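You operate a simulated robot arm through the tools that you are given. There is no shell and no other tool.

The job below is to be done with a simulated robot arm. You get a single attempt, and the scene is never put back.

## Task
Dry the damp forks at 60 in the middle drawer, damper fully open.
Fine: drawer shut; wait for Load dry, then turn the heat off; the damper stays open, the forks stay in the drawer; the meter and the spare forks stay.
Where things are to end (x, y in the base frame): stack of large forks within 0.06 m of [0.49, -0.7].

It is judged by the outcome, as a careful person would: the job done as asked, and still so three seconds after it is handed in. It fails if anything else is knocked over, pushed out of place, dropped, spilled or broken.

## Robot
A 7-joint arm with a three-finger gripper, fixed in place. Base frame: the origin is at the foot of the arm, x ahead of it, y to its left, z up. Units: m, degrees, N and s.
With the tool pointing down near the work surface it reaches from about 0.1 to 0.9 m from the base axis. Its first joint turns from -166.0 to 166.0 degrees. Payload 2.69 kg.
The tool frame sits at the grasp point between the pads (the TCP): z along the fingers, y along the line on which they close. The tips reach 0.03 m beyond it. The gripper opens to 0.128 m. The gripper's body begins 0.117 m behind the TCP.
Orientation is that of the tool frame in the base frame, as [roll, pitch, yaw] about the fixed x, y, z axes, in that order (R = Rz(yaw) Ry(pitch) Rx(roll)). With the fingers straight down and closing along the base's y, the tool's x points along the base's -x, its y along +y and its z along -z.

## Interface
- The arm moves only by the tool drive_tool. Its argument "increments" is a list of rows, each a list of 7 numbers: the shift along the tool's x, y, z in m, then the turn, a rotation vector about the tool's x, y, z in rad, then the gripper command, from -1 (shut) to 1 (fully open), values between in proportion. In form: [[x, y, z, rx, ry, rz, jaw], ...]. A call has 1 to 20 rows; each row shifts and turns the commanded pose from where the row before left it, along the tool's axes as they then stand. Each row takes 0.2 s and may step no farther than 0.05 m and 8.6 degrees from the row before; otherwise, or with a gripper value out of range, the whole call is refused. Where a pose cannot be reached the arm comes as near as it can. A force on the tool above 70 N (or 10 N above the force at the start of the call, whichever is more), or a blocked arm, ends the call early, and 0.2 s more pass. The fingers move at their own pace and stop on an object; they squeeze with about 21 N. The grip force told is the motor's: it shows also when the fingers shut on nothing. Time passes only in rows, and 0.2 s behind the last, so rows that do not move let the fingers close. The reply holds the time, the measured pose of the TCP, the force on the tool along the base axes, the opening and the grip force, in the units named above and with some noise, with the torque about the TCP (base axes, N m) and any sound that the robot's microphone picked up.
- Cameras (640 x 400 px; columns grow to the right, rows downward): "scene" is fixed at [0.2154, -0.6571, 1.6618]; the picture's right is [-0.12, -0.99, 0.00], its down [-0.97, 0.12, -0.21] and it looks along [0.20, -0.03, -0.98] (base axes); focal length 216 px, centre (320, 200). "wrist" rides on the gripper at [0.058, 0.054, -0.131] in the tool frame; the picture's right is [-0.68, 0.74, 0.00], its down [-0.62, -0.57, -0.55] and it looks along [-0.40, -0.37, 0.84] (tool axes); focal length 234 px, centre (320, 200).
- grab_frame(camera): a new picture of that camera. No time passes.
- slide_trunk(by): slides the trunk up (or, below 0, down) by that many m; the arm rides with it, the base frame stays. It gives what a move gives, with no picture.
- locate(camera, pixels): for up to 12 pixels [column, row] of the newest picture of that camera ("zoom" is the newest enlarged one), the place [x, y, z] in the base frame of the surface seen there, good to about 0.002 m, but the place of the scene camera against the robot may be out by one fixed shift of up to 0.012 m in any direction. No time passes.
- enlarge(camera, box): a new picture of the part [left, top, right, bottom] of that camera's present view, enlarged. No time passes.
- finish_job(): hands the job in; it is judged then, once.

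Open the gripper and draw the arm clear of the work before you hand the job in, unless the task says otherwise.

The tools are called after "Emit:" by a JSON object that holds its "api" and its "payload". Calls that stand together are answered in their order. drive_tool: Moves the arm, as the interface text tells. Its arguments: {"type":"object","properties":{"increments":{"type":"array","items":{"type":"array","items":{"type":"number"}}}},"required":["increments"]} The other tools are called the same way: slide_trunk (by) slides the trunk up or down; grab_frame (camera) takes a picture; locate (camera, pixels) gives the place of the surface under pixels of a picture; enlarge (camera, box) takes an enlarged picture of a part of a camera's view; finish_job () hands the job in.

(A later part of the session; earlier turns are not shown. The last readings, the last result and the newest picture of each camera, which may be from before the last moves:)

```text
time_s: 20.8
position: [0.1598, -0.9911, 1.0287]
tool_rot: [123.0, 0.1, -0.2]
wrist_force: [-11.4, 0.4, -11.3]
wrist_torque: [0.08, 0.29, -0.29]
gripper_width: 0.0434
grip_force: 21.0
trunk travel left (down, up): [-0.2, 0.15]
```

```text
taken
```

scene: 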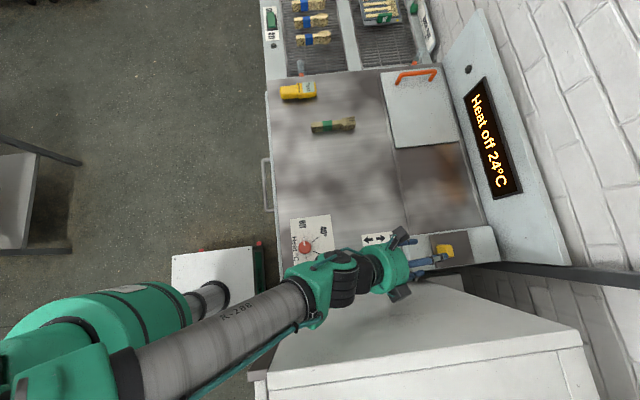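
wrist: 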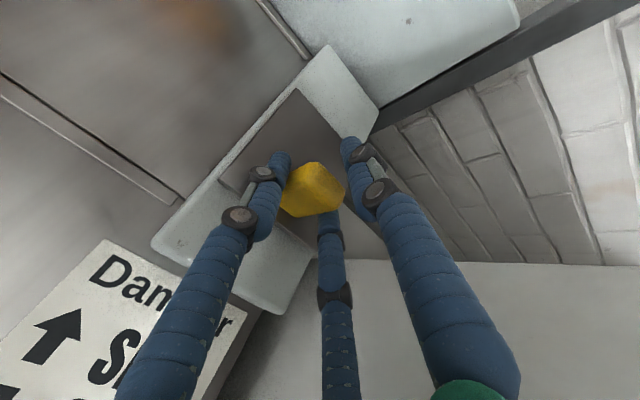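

The plate slides with the knob toward +y with almost no resistance. I continue pulling until it stops.

Emit:
{"api": "drive_tool", "payload": {"increments": [[-0.0005, -0.0044, -0.0067, 0, 0, 0, -1], [0, -0.0044, -0.0067, 0, 0, 0, -1], [0, -0.0044, -0.0067, 0, 0, 0, -1], [0, -0.0044, -0.0067, 0, 0, 0, -1]]}}

Emit:
{"api": "grab_frame", "payload": {"camera": "wrist"}}

```text
time_s: 21.8
position: [0.1597, -0.9599, 1.0276]
tool_rot: [123.1, 0.2, 0.1]
wrist_force: [-17.3, 1.0, -12.0]
wrist_torque: [0.34, 0.41, -0.26]
gripper_width: 0.0435
grip_force: 22.0
trunk travel left (down, up): [-0.2, 0.15]
```

```text
taken
```

wrist: 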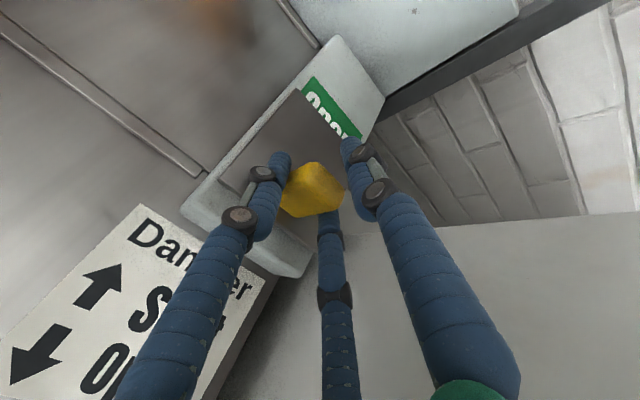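

A green "Open" label appears from under the plate at (330,105). I keep pulling to the end stop.

Emit:
{"api": "drive_tool", "payload": {"increments": [[-0.001, -0.0044, -0.0067, 0, 0, 0, -1], [-0.0005, -0.0044, -0.0067, 0, 0, 0, -1], [0, -0.0044, -0.0067, 0, 0, 0, -1], [0, -0.0027, -0.0042, 0, 0, 0, -1]]}}

Emit:
{"api": "grab_frame", "payload": {"camera": "wrist"}}

```text
time_s: 22.8
position: [0.1594, -0.9324, 1.0282]
tool_rot: [122.9, 0.1, -0.1]
wrist_force: [-8.1, 1.0, -10.6]
wrist_torque: [0.32, 0.3, -0.1]
gripper_width: 0.0432
grip_force: 20.5
trunk travel left (down, up): [-0.2, 0.15]
```

```text
taken
```

wrist: 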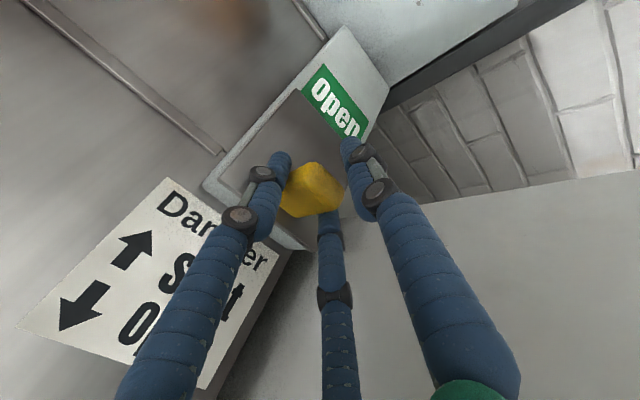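

Still free (Δy≈0.075 so far, y-force ≈1 N). Continue in small steps until the y-force rises.

Emit:
{"api": "drive_tool", "payload": {"increments": [[0, -0.0027, -0.0042, 0, 0, 0, -1], [0, -0.0027, -0.0042, 0, 0, 0, -1], [0, -0.0027, -0.0042, 0, 0, 0, -1]]}}

Emit:
{"api": "grab_frame", "payload": {"camera": "wrist"}}

```text
time_s: 23.6
position: [0.1602, -0.919, 1.0326]
tool_rot: [122.6, 0.2, -0.1]
wrist_force: [-6.5, -21.7, 1.5]
wrist_torque: [-0.69, 0.18, -0.06]
gripper_width: 0.0433
grip_force: 21.2
trunk travel left (down, up): [-0.2, 0.15]
```

```text
taken
```

wrist: 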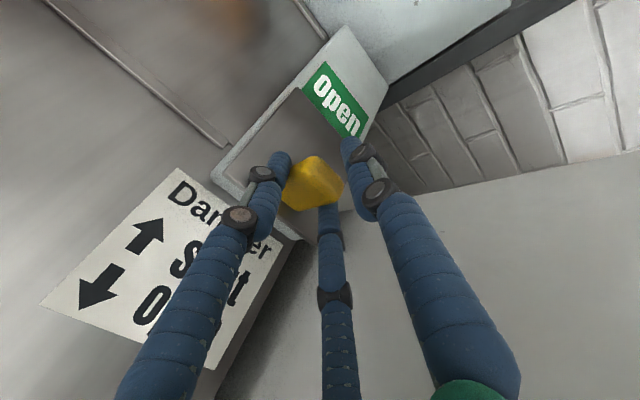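

A resisting y-force of -22 N appears: likely the end stop. One more small pull to confirm.

Emit:
{"api": "drive_tool", "payload": {"increments": [[0, -0.0016, -0.0025, 0, 0, 0, -1], [0, 0, 0, 0, 0, 0, -1]]}}

Emit:
{"api": "grab_frame", "payload": {"camera": "wrist"}}

Emit:
{"api": "locate", "payload": {"camera": "wrist", "pixels": [[310, 180], [300, 185], [330, 190], [270, 130], [340, 115], [300, 95], [355, 85]]}}

```text
time_s: 24.2
position: [0.159, -0.9151, 1.0318]
tool_rot: [122.8, 0.2, 0.0]
wrist_force: [-3.4, -20.1, 12.6]
wrist_torque: [-0.74, 0.13, 0.01]
gripper_width: 0.0431
grip_force: 21.1
trunk travel left (down, up): [-0.2, 0.15]
```

```text
taken
```

wrist: 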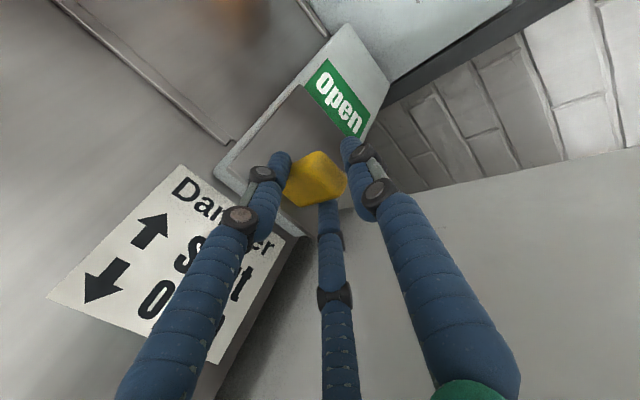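

```text
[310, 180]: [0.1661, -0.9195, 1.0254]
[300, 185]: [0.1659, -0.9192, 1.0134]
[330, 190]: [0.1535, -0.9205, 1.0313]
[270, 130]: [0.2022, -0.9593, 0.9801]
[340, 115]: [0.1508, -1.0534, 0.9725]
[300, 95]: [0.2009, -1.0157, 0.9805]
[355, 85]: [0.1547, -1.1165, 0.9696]
```

The knob face is now at y≈-0.92 (from -1.00) and the grip slips against the stop: the damper is fully open. I release and retreat along the tool axis.

Emit:
{"api": "drive_tool", "payload": {"increments": [[0, 0, 0, 0, 0, 0, 0.1], [0, 0, 0, 0, 0, 0, 0.15], [0, 0, -0.03, 0, 0, 0, 0.15], [0, 0, -0.04, 0, 0, 0, 0.15], [0, 0, -0.045, 0, 0, 0, 0.15], [0, 0, -0.045, 0, 0, 0, 0.15]]}}

Emit:
{"api": "grab_frame", "payload": {"camera": "wrist"}}

Emit:
{"api": "grab_frame", "payload": {"camera": "scene"}}

```text
time_s: 25.6
position: [0.1597, -0.7791, 1.116]
tool_rot: [123.0, 0.2, 0.0]
wrist_force: [0.4, 0.0, 0.8]
wrist_torque: [-0.01, -0.01, 0.03]
gripper_width: 0.0739
grip_force: 0.0
trunk travel left (down, up): [-0.2, 0.15]
```

```text
taken
```

wrist: 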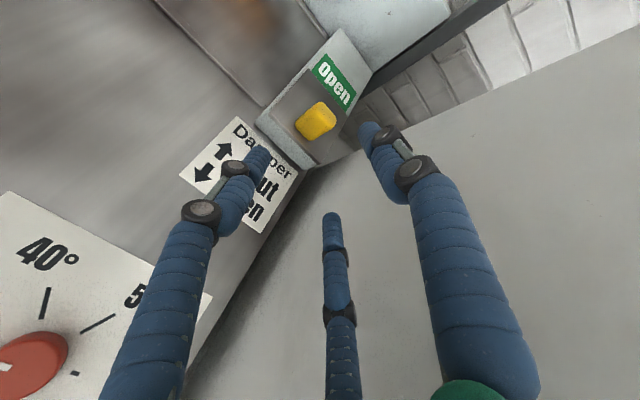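

```text
taken
```

scene: 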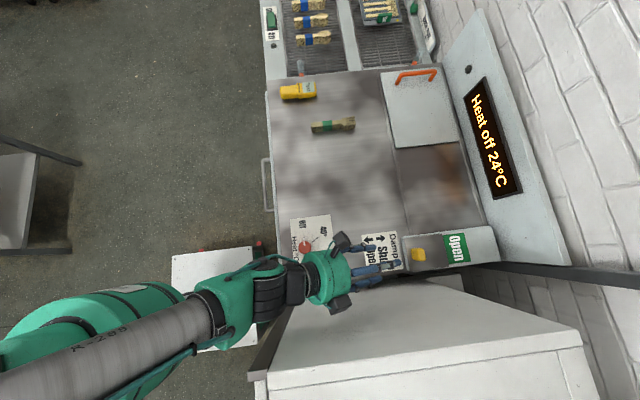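

I check the damper plate's final place in an enlarged scene view.

Emit:
{"api": "enlarge", "payload": {"camera": "scene", "box": [385, 215, 505, 285]}}

Emit:
{"api": "locate", "payload": {"camera": "wrist", "pixels": [[315, 125], [262, 120], [300, 160], [310, 55], [30, 365], [45, 300], [95, 325], [75, 374]]}}

```text
5.33 times, centred on (445, 250) of scene
```

zoom: 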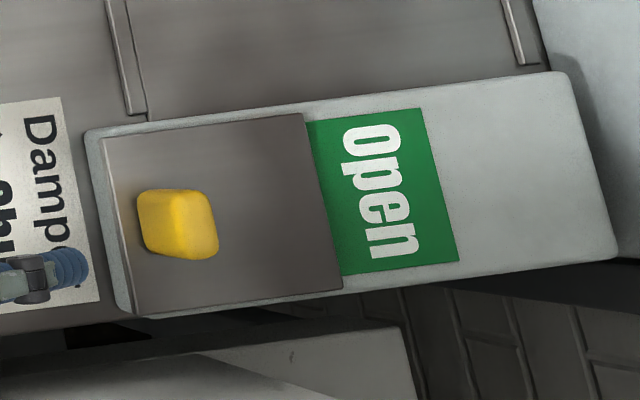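

```text
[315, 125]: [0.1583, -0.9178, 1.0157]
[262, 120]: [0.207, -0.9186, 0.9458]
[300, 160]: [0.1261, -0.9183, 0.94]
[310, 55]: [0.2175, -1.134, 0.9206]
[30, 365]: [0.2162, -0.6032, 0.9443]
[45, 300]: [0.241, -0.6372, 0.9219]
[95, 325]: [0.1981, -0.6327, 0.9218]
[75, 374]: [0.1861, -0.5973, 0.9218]
```

Damper is fully open ("Open" label uncovered). Now to the drawer: I draw the arm back over the counter, then in front of the drawers.

Emit:
{"api": "drive_tool", "payload": {"increments": [[0.02375, -0.0102, -0.035, 0, 0, 0, 0.15], [0.02375, -0.0102, -0.035, 0, 0, 0, 0.15], [0.02375, -0.0102, -0.035, 0, 0, 0, 0.15], [0.02375, -0.0102, -0.035, 0, 0, 0, 0.15], [0.02375, -0.0102, -0.035, 0, 0, 0, 0.15], [0.02375, -0.0102, -0.035, 0, 0, 0, 0.15], [0.02375, -0.0102, -0.035, 0, 0, 0, 0.15], [0.02375, -0.0102, -0.035, 0, 0, 0, 0.15]]}}

Emit:
{"api": "drive_tool", "payload": {"increments": [[0.0151, -0.0305, -0.0266, 0, 0, 0, -0.2], [0.0151, -0.0305, -0.0266, 0, 0, 0, -0.2], [0.0151, -0.0305, -0.0266, 0, 0, 0, -0.2], [0.0151, -0.0305, -0.0266, 0, 0, 0, -0.2], [0.0151, -0.0305, -0.0266, 0, 0, 0, -0.2], [0.0151, -0.0305, -0.0266, 0, 0, 0, -0.2], [0.0151, -0.0305, -0.0266, 0, 0, 0, -0.2], [0.0151, -0.0305, -0.0266, 0, 0, 0, -0.2], [0.0151, -0.0305, -0.0266, 0, 0, 0, -0.2]]}}

Emit:
{"api": "grab_frame", "payload": {"camera": "wrist"}}

Emit:
{"api": "grab_frame", "payload": {"camera": "scene"}}

```text
time_s: 27.4
position: [0.3506, -0.4989, 1.1985]
tool_rot: [122.9, 0.2, -0.2]
wrist_force: [0.3, -0.1, -0.5]
wrist_torque: [-0.02, -0.01, -0.03]
gripper_width: 0.0736
grip_force: 0.0
trunk travel left (down, up): [-0.2, 0.15]
```

```text
time_s: 29.4
position: [0.4878, -0.1488, 1.0976]
tool_rot: [123.0, 0.3, 0.0]
wrist_force: [-0.8, 0.4, -0.6]
wrist_torque: [0.0, 0.0, 0.0]
gripper_width: 0.0513
grip_force: 0.1
trunk travel left (down, up): [-0.2, 0.15]
```

```text
taken
```

wrist: 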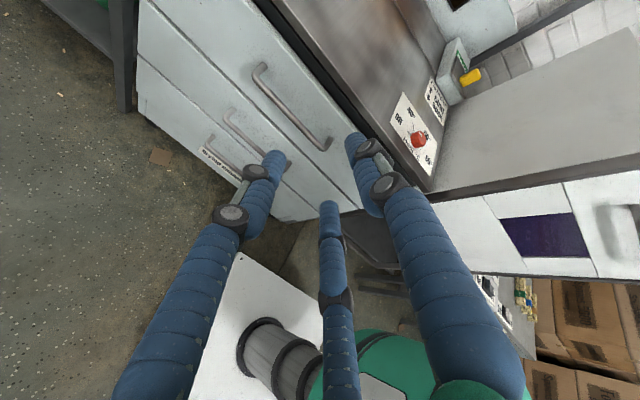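

```text
taken
```

scene: 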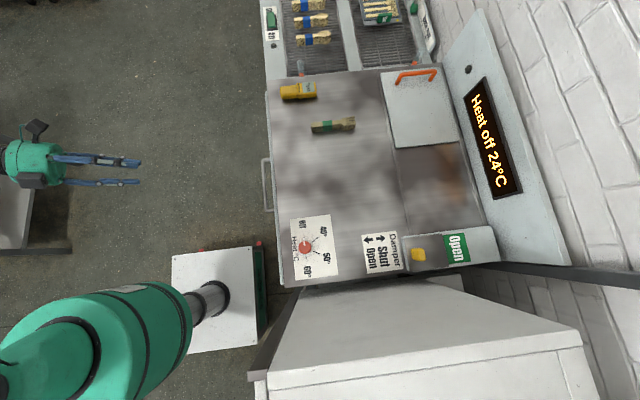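

Now in front of the drawers. I check the grey object at the left scene edge (20,215) as a possible obstacle, and get the handle positions again.

Emit:
{"api": "locate", "payload": {"camera": "scene", "pixels": [[20, 230], [10, 190], [50, 160], [60, 250], [215, 330], [255, 270]]}}

Emit:
{"api": "locate", "payload": {"camera": "wrist", "pixels": [[260, 70], [290, 110], [325, 145], [228, 112], [240, 130], [262, 145], [215, 140], [200, 110], [180, 90], [300, 60]]}}

```text
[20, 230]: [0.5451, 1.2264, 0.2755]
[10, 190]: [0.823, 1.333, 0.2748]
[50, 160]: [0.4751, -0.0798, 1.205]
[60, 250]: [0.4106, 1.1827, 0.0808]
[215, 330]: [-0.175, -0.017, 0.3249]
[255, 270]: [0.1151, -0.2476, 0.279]
```

```text
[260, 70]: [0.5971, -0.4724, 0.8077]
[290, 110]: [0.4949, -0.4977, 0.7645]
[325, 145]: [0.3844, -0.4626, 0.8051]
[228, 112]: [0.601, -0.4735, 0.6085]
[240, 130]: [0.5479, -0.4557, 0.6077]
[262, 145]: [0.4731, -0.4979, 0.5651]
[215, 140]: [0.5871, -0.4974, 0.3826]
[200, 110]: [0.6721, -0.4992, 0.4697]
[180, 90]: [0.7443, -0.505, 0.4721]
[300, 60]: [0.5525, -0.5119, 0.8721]
```

The stool is far (y≈1.2). Middle handle: z≈0.608, y≈-0.455. I descend in front of the drawers and tilt to 45°.

Emit:
{"api": "drive_tool", "payload": {"increments": [[0, -0.0286, 0.0341, 0, 0, 0, -0.2], [0, -0.0286, 0.0341, 0, 0, 0, -0.2], [0, -0.0286, 0.0341, 0, 0, 0, -0.2], [0, -0.0286, 0.0341, 0, 0, 0, -0.2], [0, -0.0286, 0.0341, 0, 0, 0, -0.2], [0, -0.0286, 0.0341, 0, 0, 0, -0.2], [0, -0.0286, 0.0341, 0, 0, 0, -0.2], [0, 0, 0, 0.105, 0, 0, -0.2], [0, 0, 0, 0.105, 0, 0, -0.2]]}}

Emit:
{"api": "grab_frame", "payload": {"camera": "wrist"}}

Emit:
{"api": "grab_frame", "payload": {"camera": "scene"}}

```text
time_s: 31.4
position: [0.4843, -0.2392, 0.8007]
tool_rot: [135.1, 0.2, 0.0]
wrist_force: [-0.1, 0.3, 0.5]
wrist_torque: [-0.05, 0.02, 0.0]
gripper_width: 0.0513
grip_force: 0.0
trunk travel left (down, up): [-0.2, 0.15]
```

```text
taken
```

wrist: 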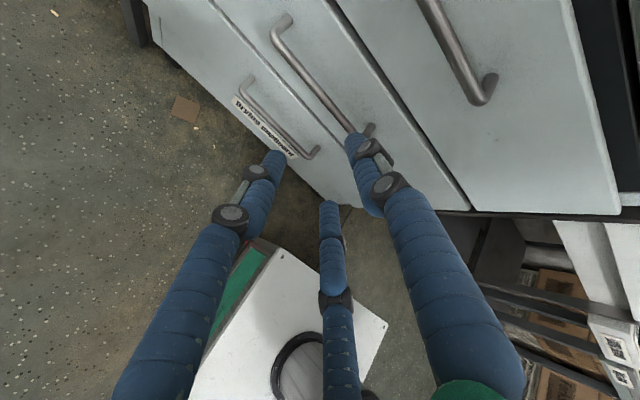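

```text
taken
```

scene: 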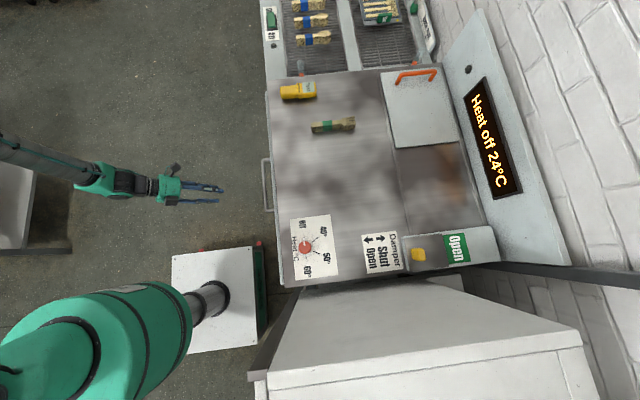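

The middle handle runs from (280,25) to (365,130). I locate points along its bar.

Emit:
{"api": "enlarge", "payload": {"camera": "wrist", "box": [240, 0, 400, 150]}}

Emit:
{"api": "locate", "payload": {"camera": "wrist", "pixels": [[290, 52], [300, 67], [310, 80], [320, 93], [330, 106], [340, 118], [318, 95], [325, 96], [275, 38], [365, 130]]}}

```text
2.67 times, centred on (320, 75) of wrist
```

zoom: 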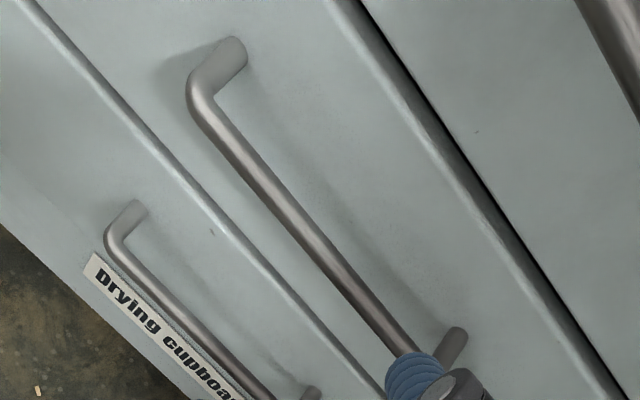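

```text
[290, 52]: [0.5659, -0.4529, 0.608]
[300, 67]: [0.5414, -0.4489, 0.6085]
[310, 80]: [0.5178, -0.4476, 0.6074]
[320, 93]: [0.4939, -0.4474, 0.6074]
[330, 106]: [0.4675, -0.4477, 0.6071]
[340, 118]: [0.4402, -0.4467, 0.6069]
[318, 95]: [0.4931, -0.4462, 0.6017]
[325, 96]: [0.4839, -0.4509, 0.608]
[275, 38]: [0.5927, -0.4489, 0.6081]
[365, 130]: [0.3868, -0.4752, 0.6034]
```

Bar centre ≈ (y -0.452, z 0.602). I advance along the tool axis so that finger B passes behind-above the bar and A/C in front-below.

Emit:
{"api": "drive_tool", "payload": {"increments": [[0.0003, -0.0002, 0.0455, 0, 0, 0, -0.0625], [0.0003, -0.0002, 0.0455, 0, 0, 0, -0.0625], [0.0003, -0.0002, 0.0455, 0, 0, 0, -0.0625], [0.0003, -0.0002, 0.0455, 0, 0, 0, -0.0625], [0.0003, -0.0002, 0.0455, 0, 0, 0, -0.0625], [0.0003, 0, 0.0455, 0, 0, 0, -0.0625]]}}

Emit:
{"api": "grab_frame", "payload": {"camera": "wrist"}}

Emit:
{"api": "enlarge", "payload": {"camera": "wrist", "box": [220, 100, 420, 260]}}

```text
time_s: 32.8
position: [0.486, -0.4328, 0.6065]
tool_rot: [135.1, 0.1, -0.1]
wrist_force: [-0.5, 0.1, 1.8]
wrist_torque: [0.02, 0.01, -0.02]
gripper_width: 0.0599
grip_force: 0.0
trunk travel left (down, up): [-0.2, 0.15]
```

```text
taken
```

wrist: 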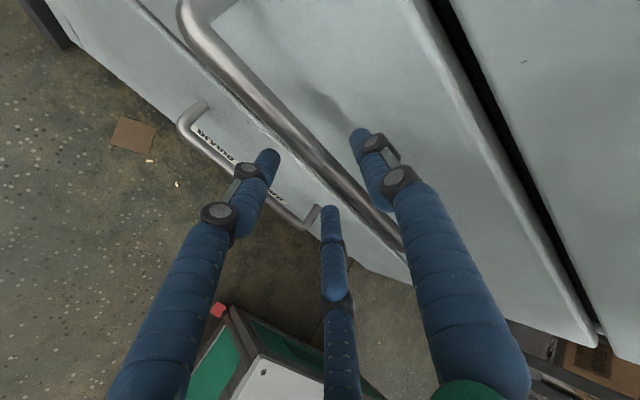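

```text
2.50 times, centred on (320, 180) of wrist
```

zoom: 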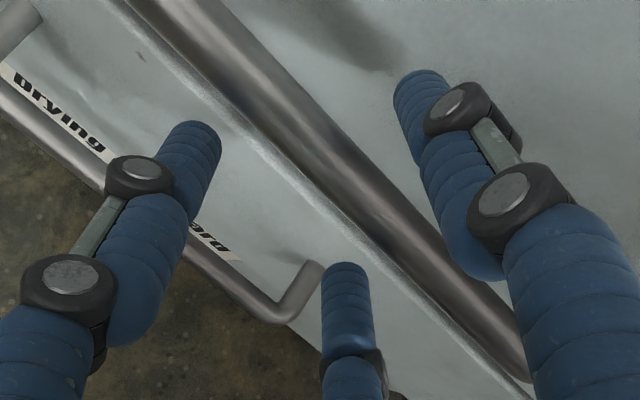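

The bar is between B and A/C with no contact. I close the jaws on it.

Emit:
{"api": "drive_tool", "payload": {"increments": [[0, 0, 0, 0, 0, 0, -0.6], [0, 0, 0, 0, 0, 0, -1], [0, 0, 0, 0, 0, 0, -1]]}}

Emit:
{"api": "grab_frame", "payload": {"camera": "wrist"}}

```text
time_s: 33.6
position: [0.4869, -0.4331, 0.6076]
tool_rot: [134.9, 0.1, 0.0]
wrist_force: [0.9, -3.4, 28.2]
wrist_torque: [-0.47, 0.24, -0.11]
gripper_width: 0.0251
grip_force: 44.7
trunk travel left (down, up): [-0.2, 0.15]
```

```text
taken
```

wrist: 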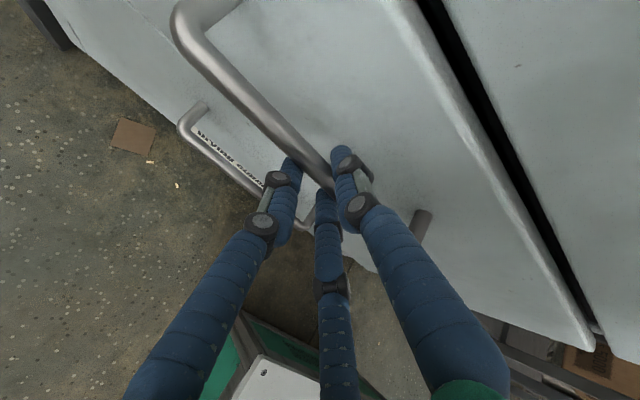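

Gripped (0.025 m). I pull straight out in +y, first 6 cm, with slight upward relief.

Emit:
{"api": "drive_tool", "payload": {"increments": [[0, -0.005, -0.0085, 0, 0, 0, -1], [0, -0.0106, -0.0106, 0, 0, 0, -1], [0, -0.0106, -0.0106, 0, 0, 0, -1], [0, -0.0106, -0.0106, 0, 0, 0, -1]]}}

Emit:
{"api": "grab_frame", "payload": {"camera": "scene"}}

Emit:
{"api": "grab_frame", "payload": {"camera": "wrist"}}

```text
time_s: 34.6
position: [0.4866, -0.3778, 0.6085]
tool_rot: [135.1, 0.2, 0.1]
wrist_force: [16.7, 1.4, -12.9]
wrist_torque: [0.22, -0.48, 0.66]
gripper_width: 0.0249
grip_force: 45.0
trunk travel left (down, up): [-0.2, 0.15]
```

```text
taken
```

scene: 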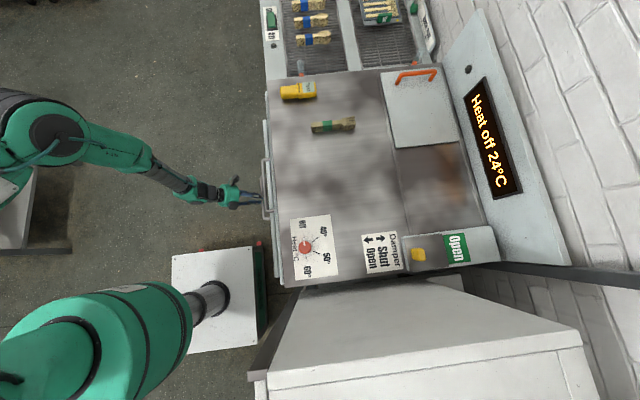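

```text
taken
```

wrist: 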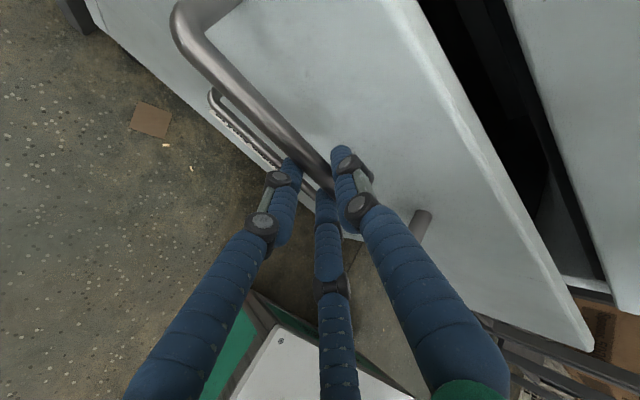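

The drawer follows (5.5 cm open). Before pulling further I check the drawer front's left edge against the robot's own column.

Emit:
{"api": "locate", "payload": {"camera": "wrist", "pixels": [[585, 345], [560, 330], [500, 200], [540, 290], [570, 285]]}}

Emit:
{"api": "locate", "payload": {"camera": "scene", "pixels": [[210, 290], [225, 300], [195, 300], [215, 315], [180, 290], [100, 290], [266, 130], [272, 270]]}}

```text
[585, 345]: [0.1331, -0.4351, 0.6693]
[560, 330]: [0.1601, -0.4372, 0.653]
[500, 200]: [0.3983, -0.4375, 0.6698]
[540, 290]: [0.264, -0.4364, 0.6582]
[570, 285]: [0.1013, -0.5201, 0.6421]
```

```text
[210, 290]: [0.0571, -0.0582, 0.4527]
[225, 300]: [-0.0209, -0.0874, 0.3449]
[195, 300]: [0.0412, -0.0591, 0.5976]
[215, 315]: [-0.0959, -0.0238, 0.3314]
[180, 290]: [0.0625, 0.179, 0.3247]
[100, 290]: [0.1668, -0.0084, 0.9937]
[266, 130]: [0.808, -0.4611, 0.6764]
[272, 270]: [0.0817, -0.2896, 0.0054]
```

Clearances are fine (front's left edge x≈0.133, column radius ≈0.08). I keep pulling the drawer out.

Emit:
{"api": "drive_tool", "payload": {"increments": [[-0.001, -0.0146, -0.0136, 0, 0, 0, -1], [0, -0.0141, -0.0141, 0, 0, 0, -1], [0, -0.0141, -0.0141, 0, 0, 0, -1], [0, -0.0141, -0.0141, 0, 0, 0, -1], [0, -0.0141, -0.0141, 0, 0, 0, -1], [0, -0.0141, -0.0141, 0, 0, 0, -1], [0, -0.0141, -0.0141, 0, 0, 0, -1], [0, -0.0141, -0.0141, 0, 0, 0, -1]]}}

Emit:
{"api": "grab_frame", "payload": {"camera": "scene"}}

```text
time_s: 36.4
position: [0.4871, -0.2178, 0.609]
tool_rot: [135.1, 0.2, 0.0]
wrist_force: [33.5, 2.1, -30.6]
wrist_torque: [0.31, -0.3, 0.6]
gripper_width: 0.025
grip_force: 44.9
trunk travel left (down, up): [-0.2, 0.15]
```

```text
taken
```

scene: 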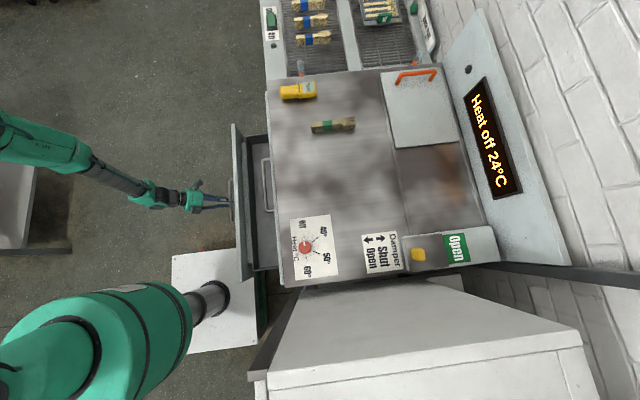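

Drawer is ~21 cm open. I correct the small side loads and pull on.

Emit:
{"api": "drive_tool", "payload": {"increments": [[0.003, -0.0155, -0.0127, 0, 0, 0, -1], [0, -0.0141, -0.0141, 0, 0, 0, -1], [0, -0.0141, -0.0141, 0, 0, 0, -1], [0, -0.0141, -0.0141, 0, 0, 0, -1], [0, -0.0141, -0.0141, 0, 0, 0, -1]]}}

Emit:
{"api": "grab_frame", "payload": {"camera": "scene"}}

```text
time_s: 37.6
position: [0.4868, -0.1184, 0.6085]
tool_rot: [134.9, 0.2, 0.0]
wrist_force: [2.1, -5.5, 35.4]
wrist_torque: [-0.82, 0.48, -0.13]
gripper_width: 0.025
grip_force: 44.7
trunk travel left (down, up): [-0.2, 0.15]
```

```text
taken
```

scene: 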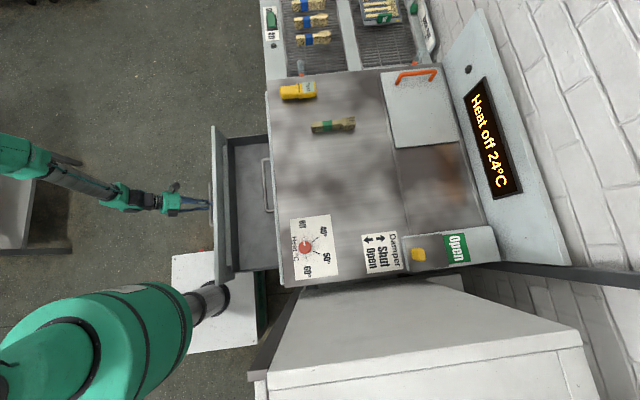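

About 31 cm open. Three more small steps, raising the command by about 1 mm to ease the z load.

Emit:
{"api": "drive_tool", "payload": {"increments": [[0, -0.0131, -0.0151, 0, 0, 0, -1], [0, -0.0141, -0.0141, 0, 0, 0, -1], [0, -0.0141, -0.0141, 0, 0, 0, -1]]}}

Emit:
{"api": "grab_frame", "payload": {"camera": "scene"}}

Emit:
{"api": "grab_frame", "payload": {"camera": "wrist"}}

```text
time_s: 37.9
position: [0.4867, -0.1166, 0.6081]
tool_rot: [134.4, 0.3, -0.4]
wrist_force: [1.6, -13.7, 5.7]
wrist_torque: [-0.43, 0.75, -0.45]
gripper_width: 0.0256
grip_force: 45.2
trunk travel left (down, up): [-0.2, 0.15]
stopped in row 1: the force on the tool passed its limit at 91 N (the readings are from after the stop); the commanded pose is now the measured one
```

```text
taken
```

scene: 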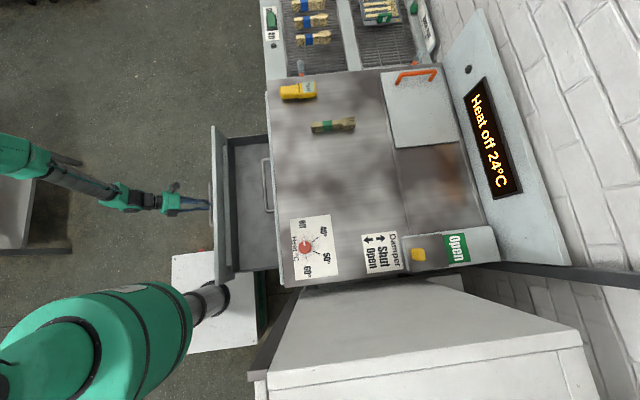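

```text
taken
```

wrist: 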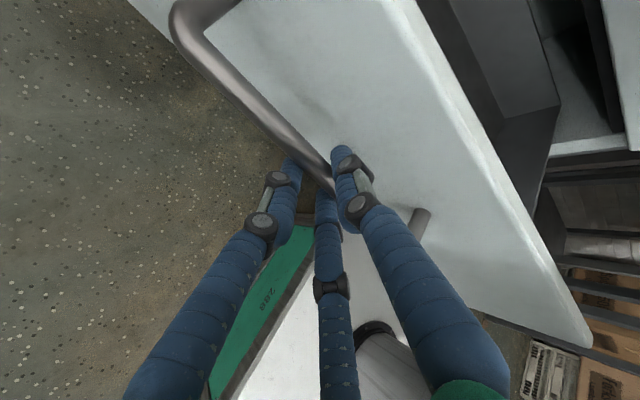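

The drawer hit its stop at ≈0.317 m open. I release the handle and back off along the tool axis.

Emit:
{"api": "drive_tool", "payload": {"increments": [[0, 0, 0, 0, 0, 0, -0.1], [0, 0, 0, 0, 0, 0, -0.1], [0, 0, -0.03, 0, 0, 0, -0.1], [0, 0, -0.045, 0, 0, 0, -0.1], [0, 0, -0.045, 0, 0, 0, 0], [0, 0, -0.045, 0, 0, 0, 0], [0, 0, -0.045, 0, 0, 0, 0], [0, 0, -0.045, 0, 0, 0, 0]]}}

Emit:
{"api": "grab_frame", "payload": {"camera": "scene"}}

Emit:
{"api": "grab_frame", "payload": {"camera": "wrist"}}

```text
time_s: 39.7
position: [0.4862, 0.0646, 0.7877]
tool_rot: [134.5, 0.4, -0.3]
wrist_force: [-0.1, -0.6, 0.8]
wrist_torque: [0.04, -0.04, 0.01]
gripper_width: 0.0641
grip_force: 0.0
trunk travel left (down, up): [-0.2, 0.15]
```

```text
taken
```

scene: 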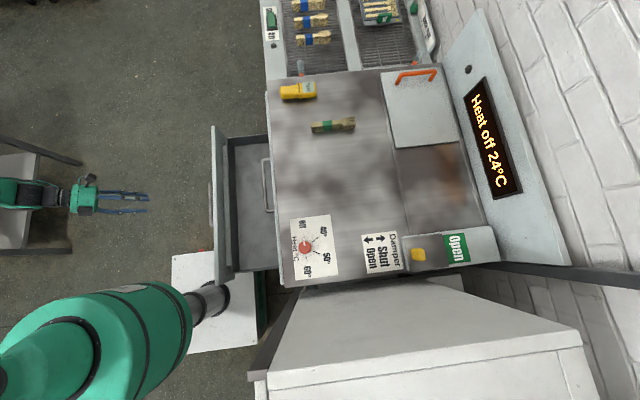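

```text
taken
```

wrist: 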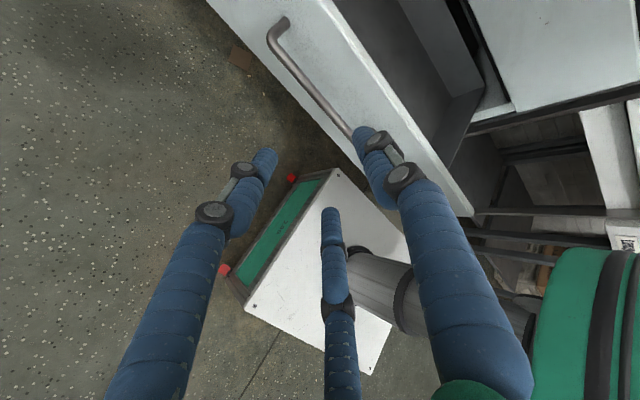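

The drawer is open with a dark tray visible around (250,200) in the scene. I measure the drawer interior (floor height, walls).

Emit:
{"api": "enlarge", "payload": {"camera": "scene", "box": [200, 110, 300, 290]}}

Emit:
{"api": "locate", "payload": {"camera": "scene", "pixels": [[215, 190], [222, 190], [230, 190], [237, 190], [245, 190], [255, 190], [262, 180], [255, 220], [250, 260], [250, 150], [245, 275], [250, 138]]}}

Emit:
{"api": "locate", "payload": {"camera": "wrist", "pixels": [[420, 60], [440, 40], [460, 100], [380, 70], [400, 110], [350, 60], [480, 60], [310, 90], [450, 160]]}}

```text
2.22 times, centred on (250, 200) of scene
```

zoom: 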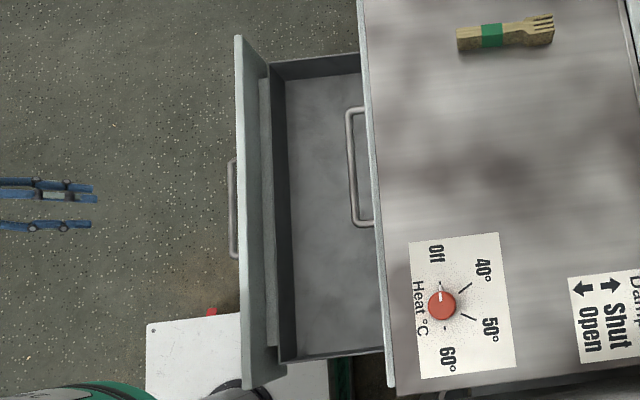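

```text
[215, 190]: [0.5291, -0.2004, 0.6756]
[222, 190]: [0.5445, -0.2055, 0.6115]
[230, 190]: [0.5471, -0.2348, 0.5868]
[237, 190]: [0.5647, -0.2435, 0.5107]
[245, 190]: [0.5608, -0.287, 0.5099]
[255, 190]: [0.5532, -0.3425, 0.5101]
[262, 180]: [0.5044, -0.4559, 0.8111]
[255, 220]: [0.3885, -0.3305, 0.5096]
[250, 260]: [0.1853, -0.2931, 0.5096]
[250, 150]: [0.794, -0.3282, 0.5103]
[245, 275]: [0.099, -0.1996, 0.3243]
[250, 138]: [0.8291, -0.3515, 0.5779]
```

```text
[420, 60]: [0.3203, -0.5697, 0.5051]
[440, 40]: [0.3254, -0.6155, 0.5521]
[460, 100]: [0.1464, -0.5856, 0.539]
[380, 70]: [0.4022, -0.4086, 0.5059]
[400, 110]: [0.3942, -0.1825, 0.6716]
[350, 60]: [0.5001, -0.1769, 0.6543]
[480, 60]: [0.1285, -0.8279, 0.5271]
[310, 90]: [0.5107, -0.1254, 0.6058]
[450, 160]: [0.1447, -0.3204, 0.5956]
```

Drawer floor z≈0.506, walls to ≈0.587, front panel outer face at y≈-0.18. Next the forks: I rise, turn the tool +90° and reduce the tilt.

Emit:
{"api": "drive_tool", "payload": {"increments": [[0, 0.034, -0.0256, 0, 0, 0, 0.3], [0, 0.034, -0.0256, 0, 0, 0, 0.3], [0, 0.034, -0.0256, 0, 0, 0, 0.3], [0, 0.034, -0.0256, 0, 0, 0, 0.3], [0, 0.034, -0.0256, 0, 0, 0, 0.3], [0, 0.034, -0.0256, 0, 0, 0, 0.3], [0, 0.034, -0.0256, 0, 0, 0, 0.3], [0, 0.034, -0.0256, 0, 0, 0, 0.3], [0, 0.034, -0.0256, 0, 0, 0, 0.3]]}}

Emit:
{"api": "drive_tool", "payload": {"increments": [[0, 0, 0, 0, 0, 0.1428, 0.3], [0, 0, 0, 0, 0, 0.1428, 0.3], [0, 0, 0, 0, 0, 0.1428, 0.3], [0, 0, 0, 0, 0, 0.1428, 0.3], [0, 0, 0, 0, 0, 0.1428, 0.3], [0, 0, 0, 0, 0, 0.1428, 0.3], [0, 0, 0, 0, 0, 0.1428, 0.3], [0, 0, 0, 0, 0, 0.1428, 0.3], [0, 0, 0, 0, 0, 0.1428, 0.3], [0, 0, 0, 0, 0, 0.1428, 0.3], [0, 0, 0, 0, 0, 0.1428, 0.3], [0, 0, 0, 0, -0.12, 0, 0.3], [0, 0, 0, 0, -0.12, 0, 0.3], [0, 0, 0, 0, -0.12, 0, 0.3]]}}

Emit:
{"api": "grab_frame", "payload": {"camera": "scene"}}

```text
time_s: 41.7
position: [0.4892, 0.015, 1.1682]
tool_rot: [134.5, 0.3, -0.2]
wrist_force: [-0.7, -0.1, -0.5]
wrist_torque: [0.0, -0.01, 0.01]
gripper_width: 0.0835
grip_force: 0.0
trunk travel left (down, up): [-0.2, 0.15]
```

```text
time_s: 44.7
position: [0.4895, 0.0158, 1.168]
tool_rot: [179.8, -24.6, -90.1]
wrist_force: [0.6, 0.6, -0.2]
wrist_torque: [-0.04, 0.04, 0.0]
gripper_width: 0.0834
grip_force: 0.1
trunk travel left (down, up): [-0.2, 0.15]
```

```text
taken
```

scene: 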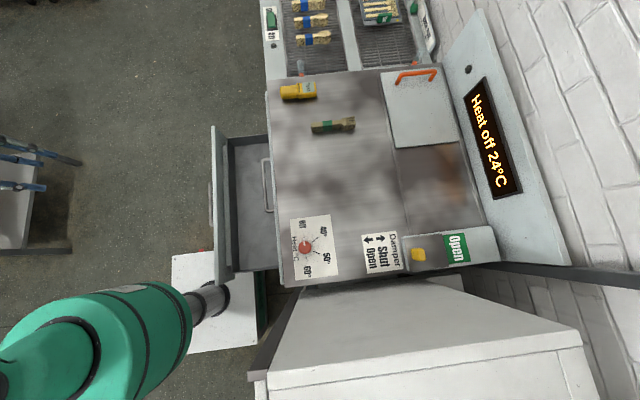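

Now over to the forks at a safe height.

Emit:
{"api": "drive_tool", "payload": {"increments": [[0.039, -0.0085, 0.0194, 0, 0, 0, 0.3], [0.039, -0.0085, 0.0194, 0, 0, 0, 0.3], [0.039, -0.0085, 0.0194, 0, 0, 0, 0.3], [0.039, -0.0085, 0.0194, 0, 0, 0, 0.3], [0.039, -0.0085, 0.0194, 0, 0, 0, 0.3], [0.039, -0.0085, 0.0194, 0, 0, 0, 0.3], [0.039, -0.0085, 0.0194, 0, 0, 0, 0.3], [0.039, -0.0085, 0.0194, 0, 0, 0, 0.3], [0.039, -0.0085, 0.0194, 0, 0, 0, 0.3], [0.039, -0.0085, 0.0194, 0, 0, 0, 0.3], [0.039, -0.0085, 0.0194, 0, 0, 0, 0.3], [0.039, -0.0085, 0.0194, 0, 0, 0, 0.3], [0.039, -0.0085, 0.0194, 0, 0, 0, 0.3]]}}

Emit:
{"api": "grab_frame", "payload": {"camera": "scene"}}

Emit:
{"api": "grab_frame", "payload": {"camera": "wrist"}}

```text
time_s: 47.5
position: [0.5995, -0.5526, 1.1513]
tool_rot: [179.6, -24.8, -90.0]
wrist_force: [0.1, 0.1, 0.2]
wrist_torque: [0.01, -0.03, 0.0]
gripper_width: 0.0831
grip_force: 0.0
trunk travel left (down, up): [-0.2, 0.15]
```

```text
taken
```

scene: 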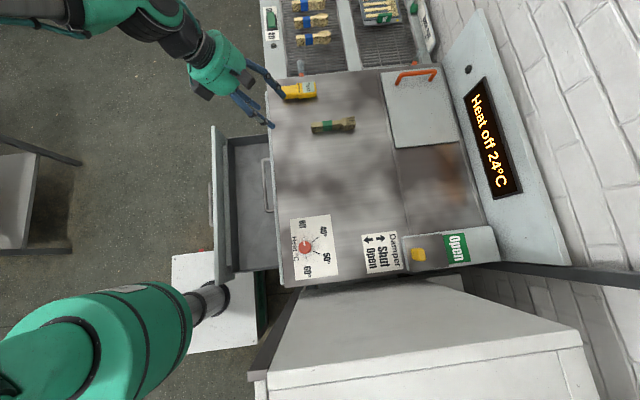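

```text
taken
```

wrist: 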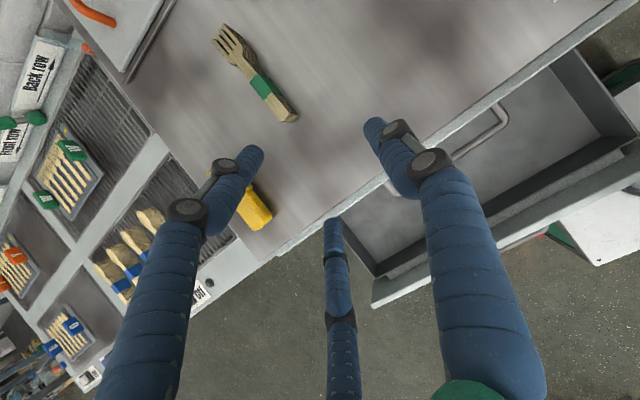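

The fork stack is visible at (255,75). I measure its outline and height.

Emit:
{"api": "enlarge", "payload": {"camera": "wrist", "box": [195, 10, 325, 140]}}

Emit:
{"api": "locate", "payload": {"camera": "wrist", "pixels": [[222, 35], [232, 32], [240, 55], [251, 62], [262, 85], [272, 92], [282, 110], [290, 112], [290, 122], [245, 70], [300, 100], [235, 45]]}}

```text
3.08 times, centred on (260, 75) of wrist
```

zoom: 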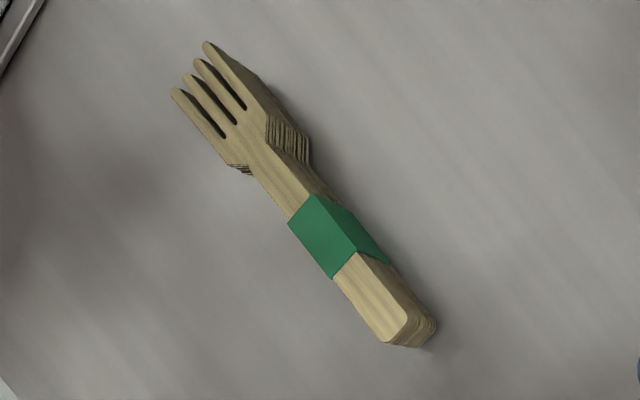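

```text
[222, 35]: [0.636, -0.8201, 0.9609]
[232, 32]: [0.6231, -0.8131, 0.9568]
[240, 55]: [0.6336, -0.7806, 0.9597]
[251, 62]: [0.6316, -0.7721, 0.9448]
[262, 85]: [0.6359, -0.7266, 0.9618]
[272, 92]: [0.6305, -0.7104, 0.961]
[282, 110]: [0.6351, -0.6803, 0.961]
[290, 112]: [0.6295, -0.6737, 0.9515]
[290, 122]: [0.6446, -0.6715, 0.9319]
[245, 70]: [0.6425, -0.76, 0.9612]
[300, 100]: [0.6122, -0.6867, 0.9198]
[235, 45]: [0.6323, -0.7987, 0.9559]
```

I refine the outline using the enlarged picture: band corners and tine edges.

Emit:
{"api": "locate", "payload": {"camera": "zoom", "pixels": [[292, 222], [314, 198], [332, 272], [354, 250], [385, 336], [404, 315], [230, 160], [262, 120], [174, 92], [207, 46], [258, 180], [278, 165]]}}

```text
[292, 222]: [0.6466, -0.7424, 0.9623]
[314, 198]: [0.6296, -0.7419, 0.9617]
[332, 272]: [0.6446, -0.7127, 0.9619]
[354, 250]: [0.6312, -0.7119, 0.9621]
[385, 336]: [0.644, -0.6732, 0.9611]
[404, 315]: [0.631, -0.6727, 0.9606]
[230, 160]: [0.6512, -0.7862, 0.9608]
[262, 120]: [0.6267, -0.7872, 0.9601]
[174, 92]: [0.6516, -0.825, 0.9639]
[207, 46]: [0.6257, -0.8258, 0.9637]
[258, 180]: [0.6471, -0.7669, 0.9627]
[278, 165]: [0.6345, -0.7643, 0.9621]
```

Stack: handle x 0.630–0.646, top z 0.962, y from -0.672 to -0.826, aligned with y. I go to a pre-grasp point above it with a 0.06 m opening.

Emit:
{"api": "drive_tool", "payload": {"increments": [[0.0165, -0.0092, 0.0321, 0, 0, 0, -0.0625], [0.0165, -0.0092, 0.0321, 0, 0, 0, -0.0625], [0.0165, -0.0092, 0.0321, 0, 0, 0, -0.0625], [0.0165, -0.0092, 0.0321, 0, 0, 0, -0.0625], [0.0165, -0.0092, 0.0321, 0, 0, 0, -0.0625]]}}

Emit:
{"api": "grab_frame", "payload": {"camera": "wrist"}}

Emit:
{"api": "grab_frame", "payload": {"camera": "scene"}}

```text
time_s: 48.7
position: [0.6428, -0.6965, 1.0401]
tool_rot: [179.7, -24.8, -90.1]
wrist_force: [-0.2, 0.6, -0.1]
wrist_torque: [0.01, -0.04, 0.0]
gripper_width: 0.0601
grip_force: 0.0
trunk travel left (down, up): [-0.2, 0.15]
```

```text
taken
```

wrist: 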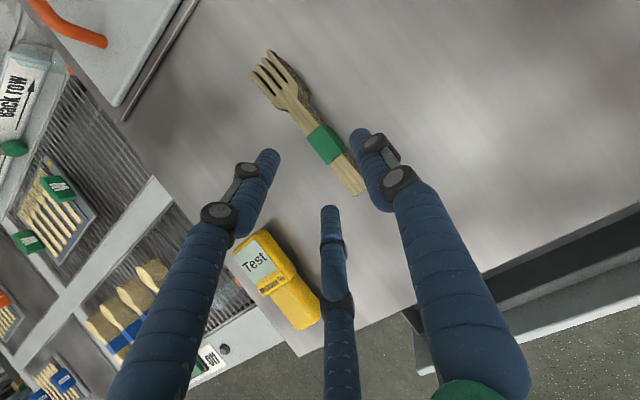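

```text
taken
```

scene: 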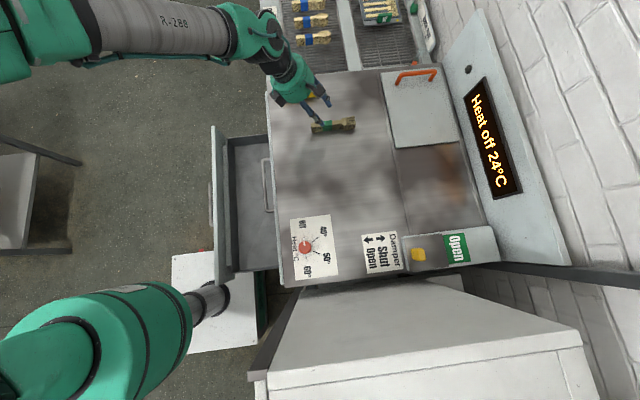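

The pre-grasp was reached exactly. I lower along the tool axis in two parts, checking in between.

Emit:
{"api": "drive_tool", "payload": {"increments": [[0, -0.0012, 0.025, 0, 0, 0, -0.0625], [0, -0.0012, 0.025, 0, 0, 0, -0.0625]]}}

Emit:
{"api": "grab_frame", "payload": {"camera": "wrist"}}

Emit:
{"api": "enlarge", "payload": {"camera": "wrist", "box": [230, 60, 430, 260]}}

```text
time_s: 49.3
position: [0.6453, -0.7153, 0.9921]
tool_rot: [179.8, -24.8, -90.0]
wrist_force: [-1.6, 0.3, -0.6]
wrist_torque: [-0.01, -0.02, -0.01]
gripper_width: 0.0599
grip_force: 0.1
trunk travel left (down, up): [-0.2, 0.15]
```

```text
taken
```

wrist: 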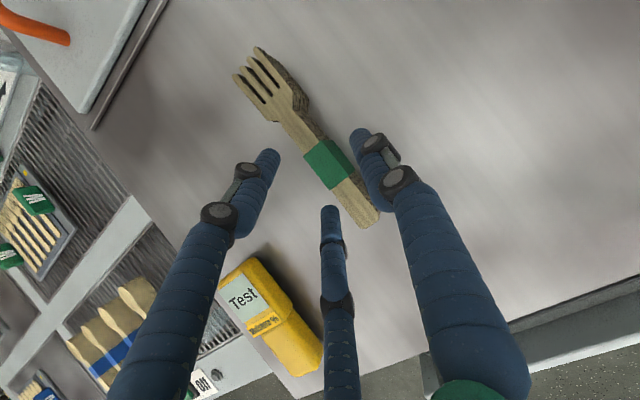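

```text
2.00 times, centred on (330, 160) of wrist
```

zoom: 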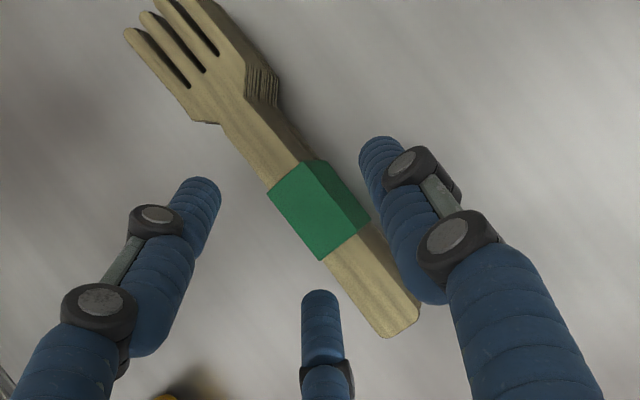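

Alignment agrees with the numbers (B clear by ~15 mm, A/C by ~7 mm). I go down the remaining 27 mm and close.

Emit:
{"api": "drive_tool", "payload": {"increments": [[0, 0, 0.014, 0, 0, 0, -0.0625], [0, 0, 0.013, 0, 0, 0, -0.0625], [0, 0, 0, 0, 0, 0, -0.0625]]}}

Emit:
{"api": "grab_frame", "payload": {"camera": "wrist"}}

Emit:
{"api": "enlarge", "payload": {"camera": "wrist", "box": [230, 60, 430, 260]}}

```text
time_s: 50.1
position: [0.6442, -0.7273, 0.9686]
tool_rot: [179.7, -24.7, -90.1]
wrist_force: [0.4, -0.7, -0.8]
wrist_torque: [0.03, -0.01, -0.03]
gripper_width: 0.0601
grip_force: 0.1
trunk travel left (down, up): [-0.2, 0.15]
```

```text
taken
```

wrist: 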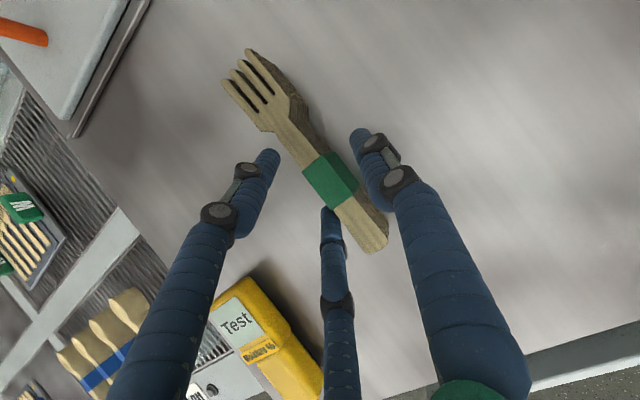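

```text
2.00 times, centred on (330, 160) of wrist
```

zoom: 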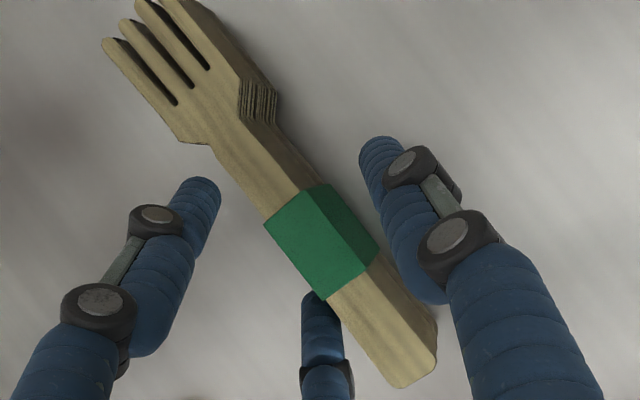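

No contact yet, C is beside the band on the +x side. I close on the stack.

Emit:
{"api": "drive_tool", "payload": {"increments": [[0, 0, 0, 0, 0, 0, -0.35], [0, 0, 0, 0, 0, 0, -0.6], [0, 0, 0, 0, 0, 0, -1], [0, 0, 0, 0, 0, 0, -1]]}}

Emit:
{"api": "grab_frame", "payload": {"camera": "wrist"}}

Emit:
{"api": "enlarge", "payload": {"camera": "wrist", "box": [230, 60, 430, 260]}}

```text
time_s: 51.1
position: [0.6441, -0.7256, 0.9698]
tool_rot: [179.7, -24.8, -90.0]
wrist_force: [-0.9, -0.2, 1.1]
wrist_torque: [0.0, 0.03, -0.03]
gripper_width: 0.0271
grip_force: 21.0
trunk travel left (down, up): [-0.2, 0.15]
```

```text
taken
```

wrist: 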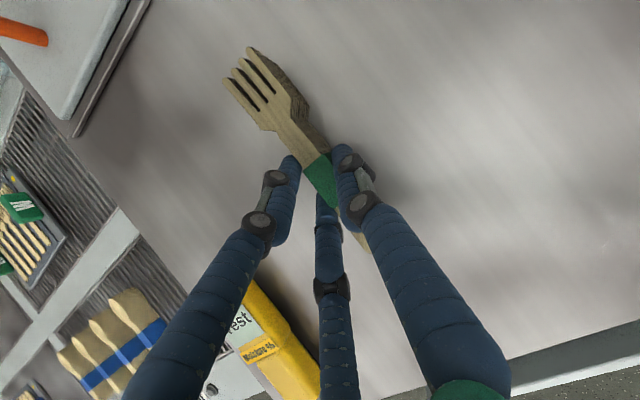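

```text
2.00 times, centred on (330, 160) of wrist
```

zoom: 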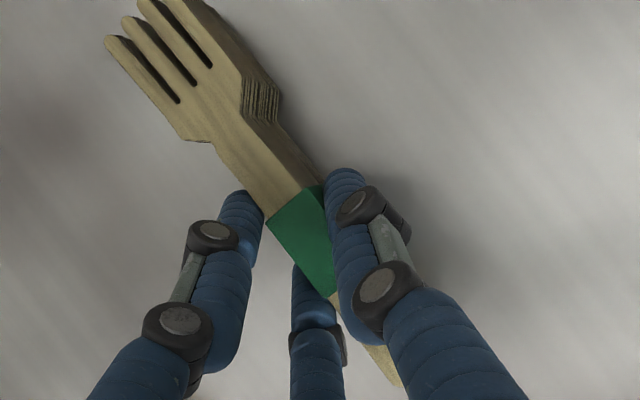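

Held firmly (0.027 m, 21 N). I lift straight up and check that the stack comes along.

Emit:
{"api": "drive_tool", "payload": {"increments": [[0.0042, 0, -0.0091, 0, 0, 0, -1], [0.0084, 0, -0.0182, 0, 0, 0, -1], [0.0126, 0, -0.0272, 0, 0, 0, -1], [0.0168, 0, -0.0363, 0, 0, 0, -1], [0.0168, 0, -0.0363, 0, 0, 0, -1]]}}

Emit:
{"api": "grab_frame", "payload": {"camera": "wrist"}}

Emit:
{"api": "grab_frame", "payload": {"camera": "scene"}}

```text
time_s: 52.3
position: [0.6438, -0.7258, 1.1106]
tool_rot: [179.8, -24.8, -90.1]
wrist_force: [0.4, 0.9, -1.1]
wrist_torque: [0.0, 0.01, 0.01]
gripper_width: 0.0274
grip_force: 20.9
trunk travel left (down, up): [-0.2, 0.15]
```

```text
taken
```

wrist: 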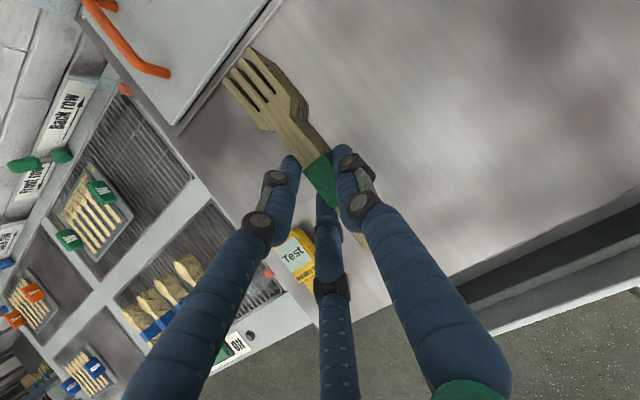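

```text
taken
```

scene: 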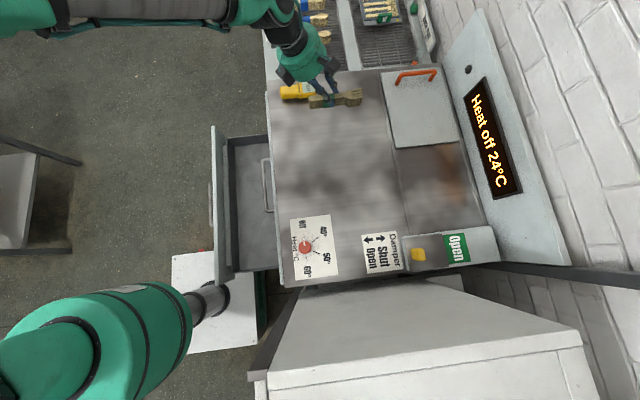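

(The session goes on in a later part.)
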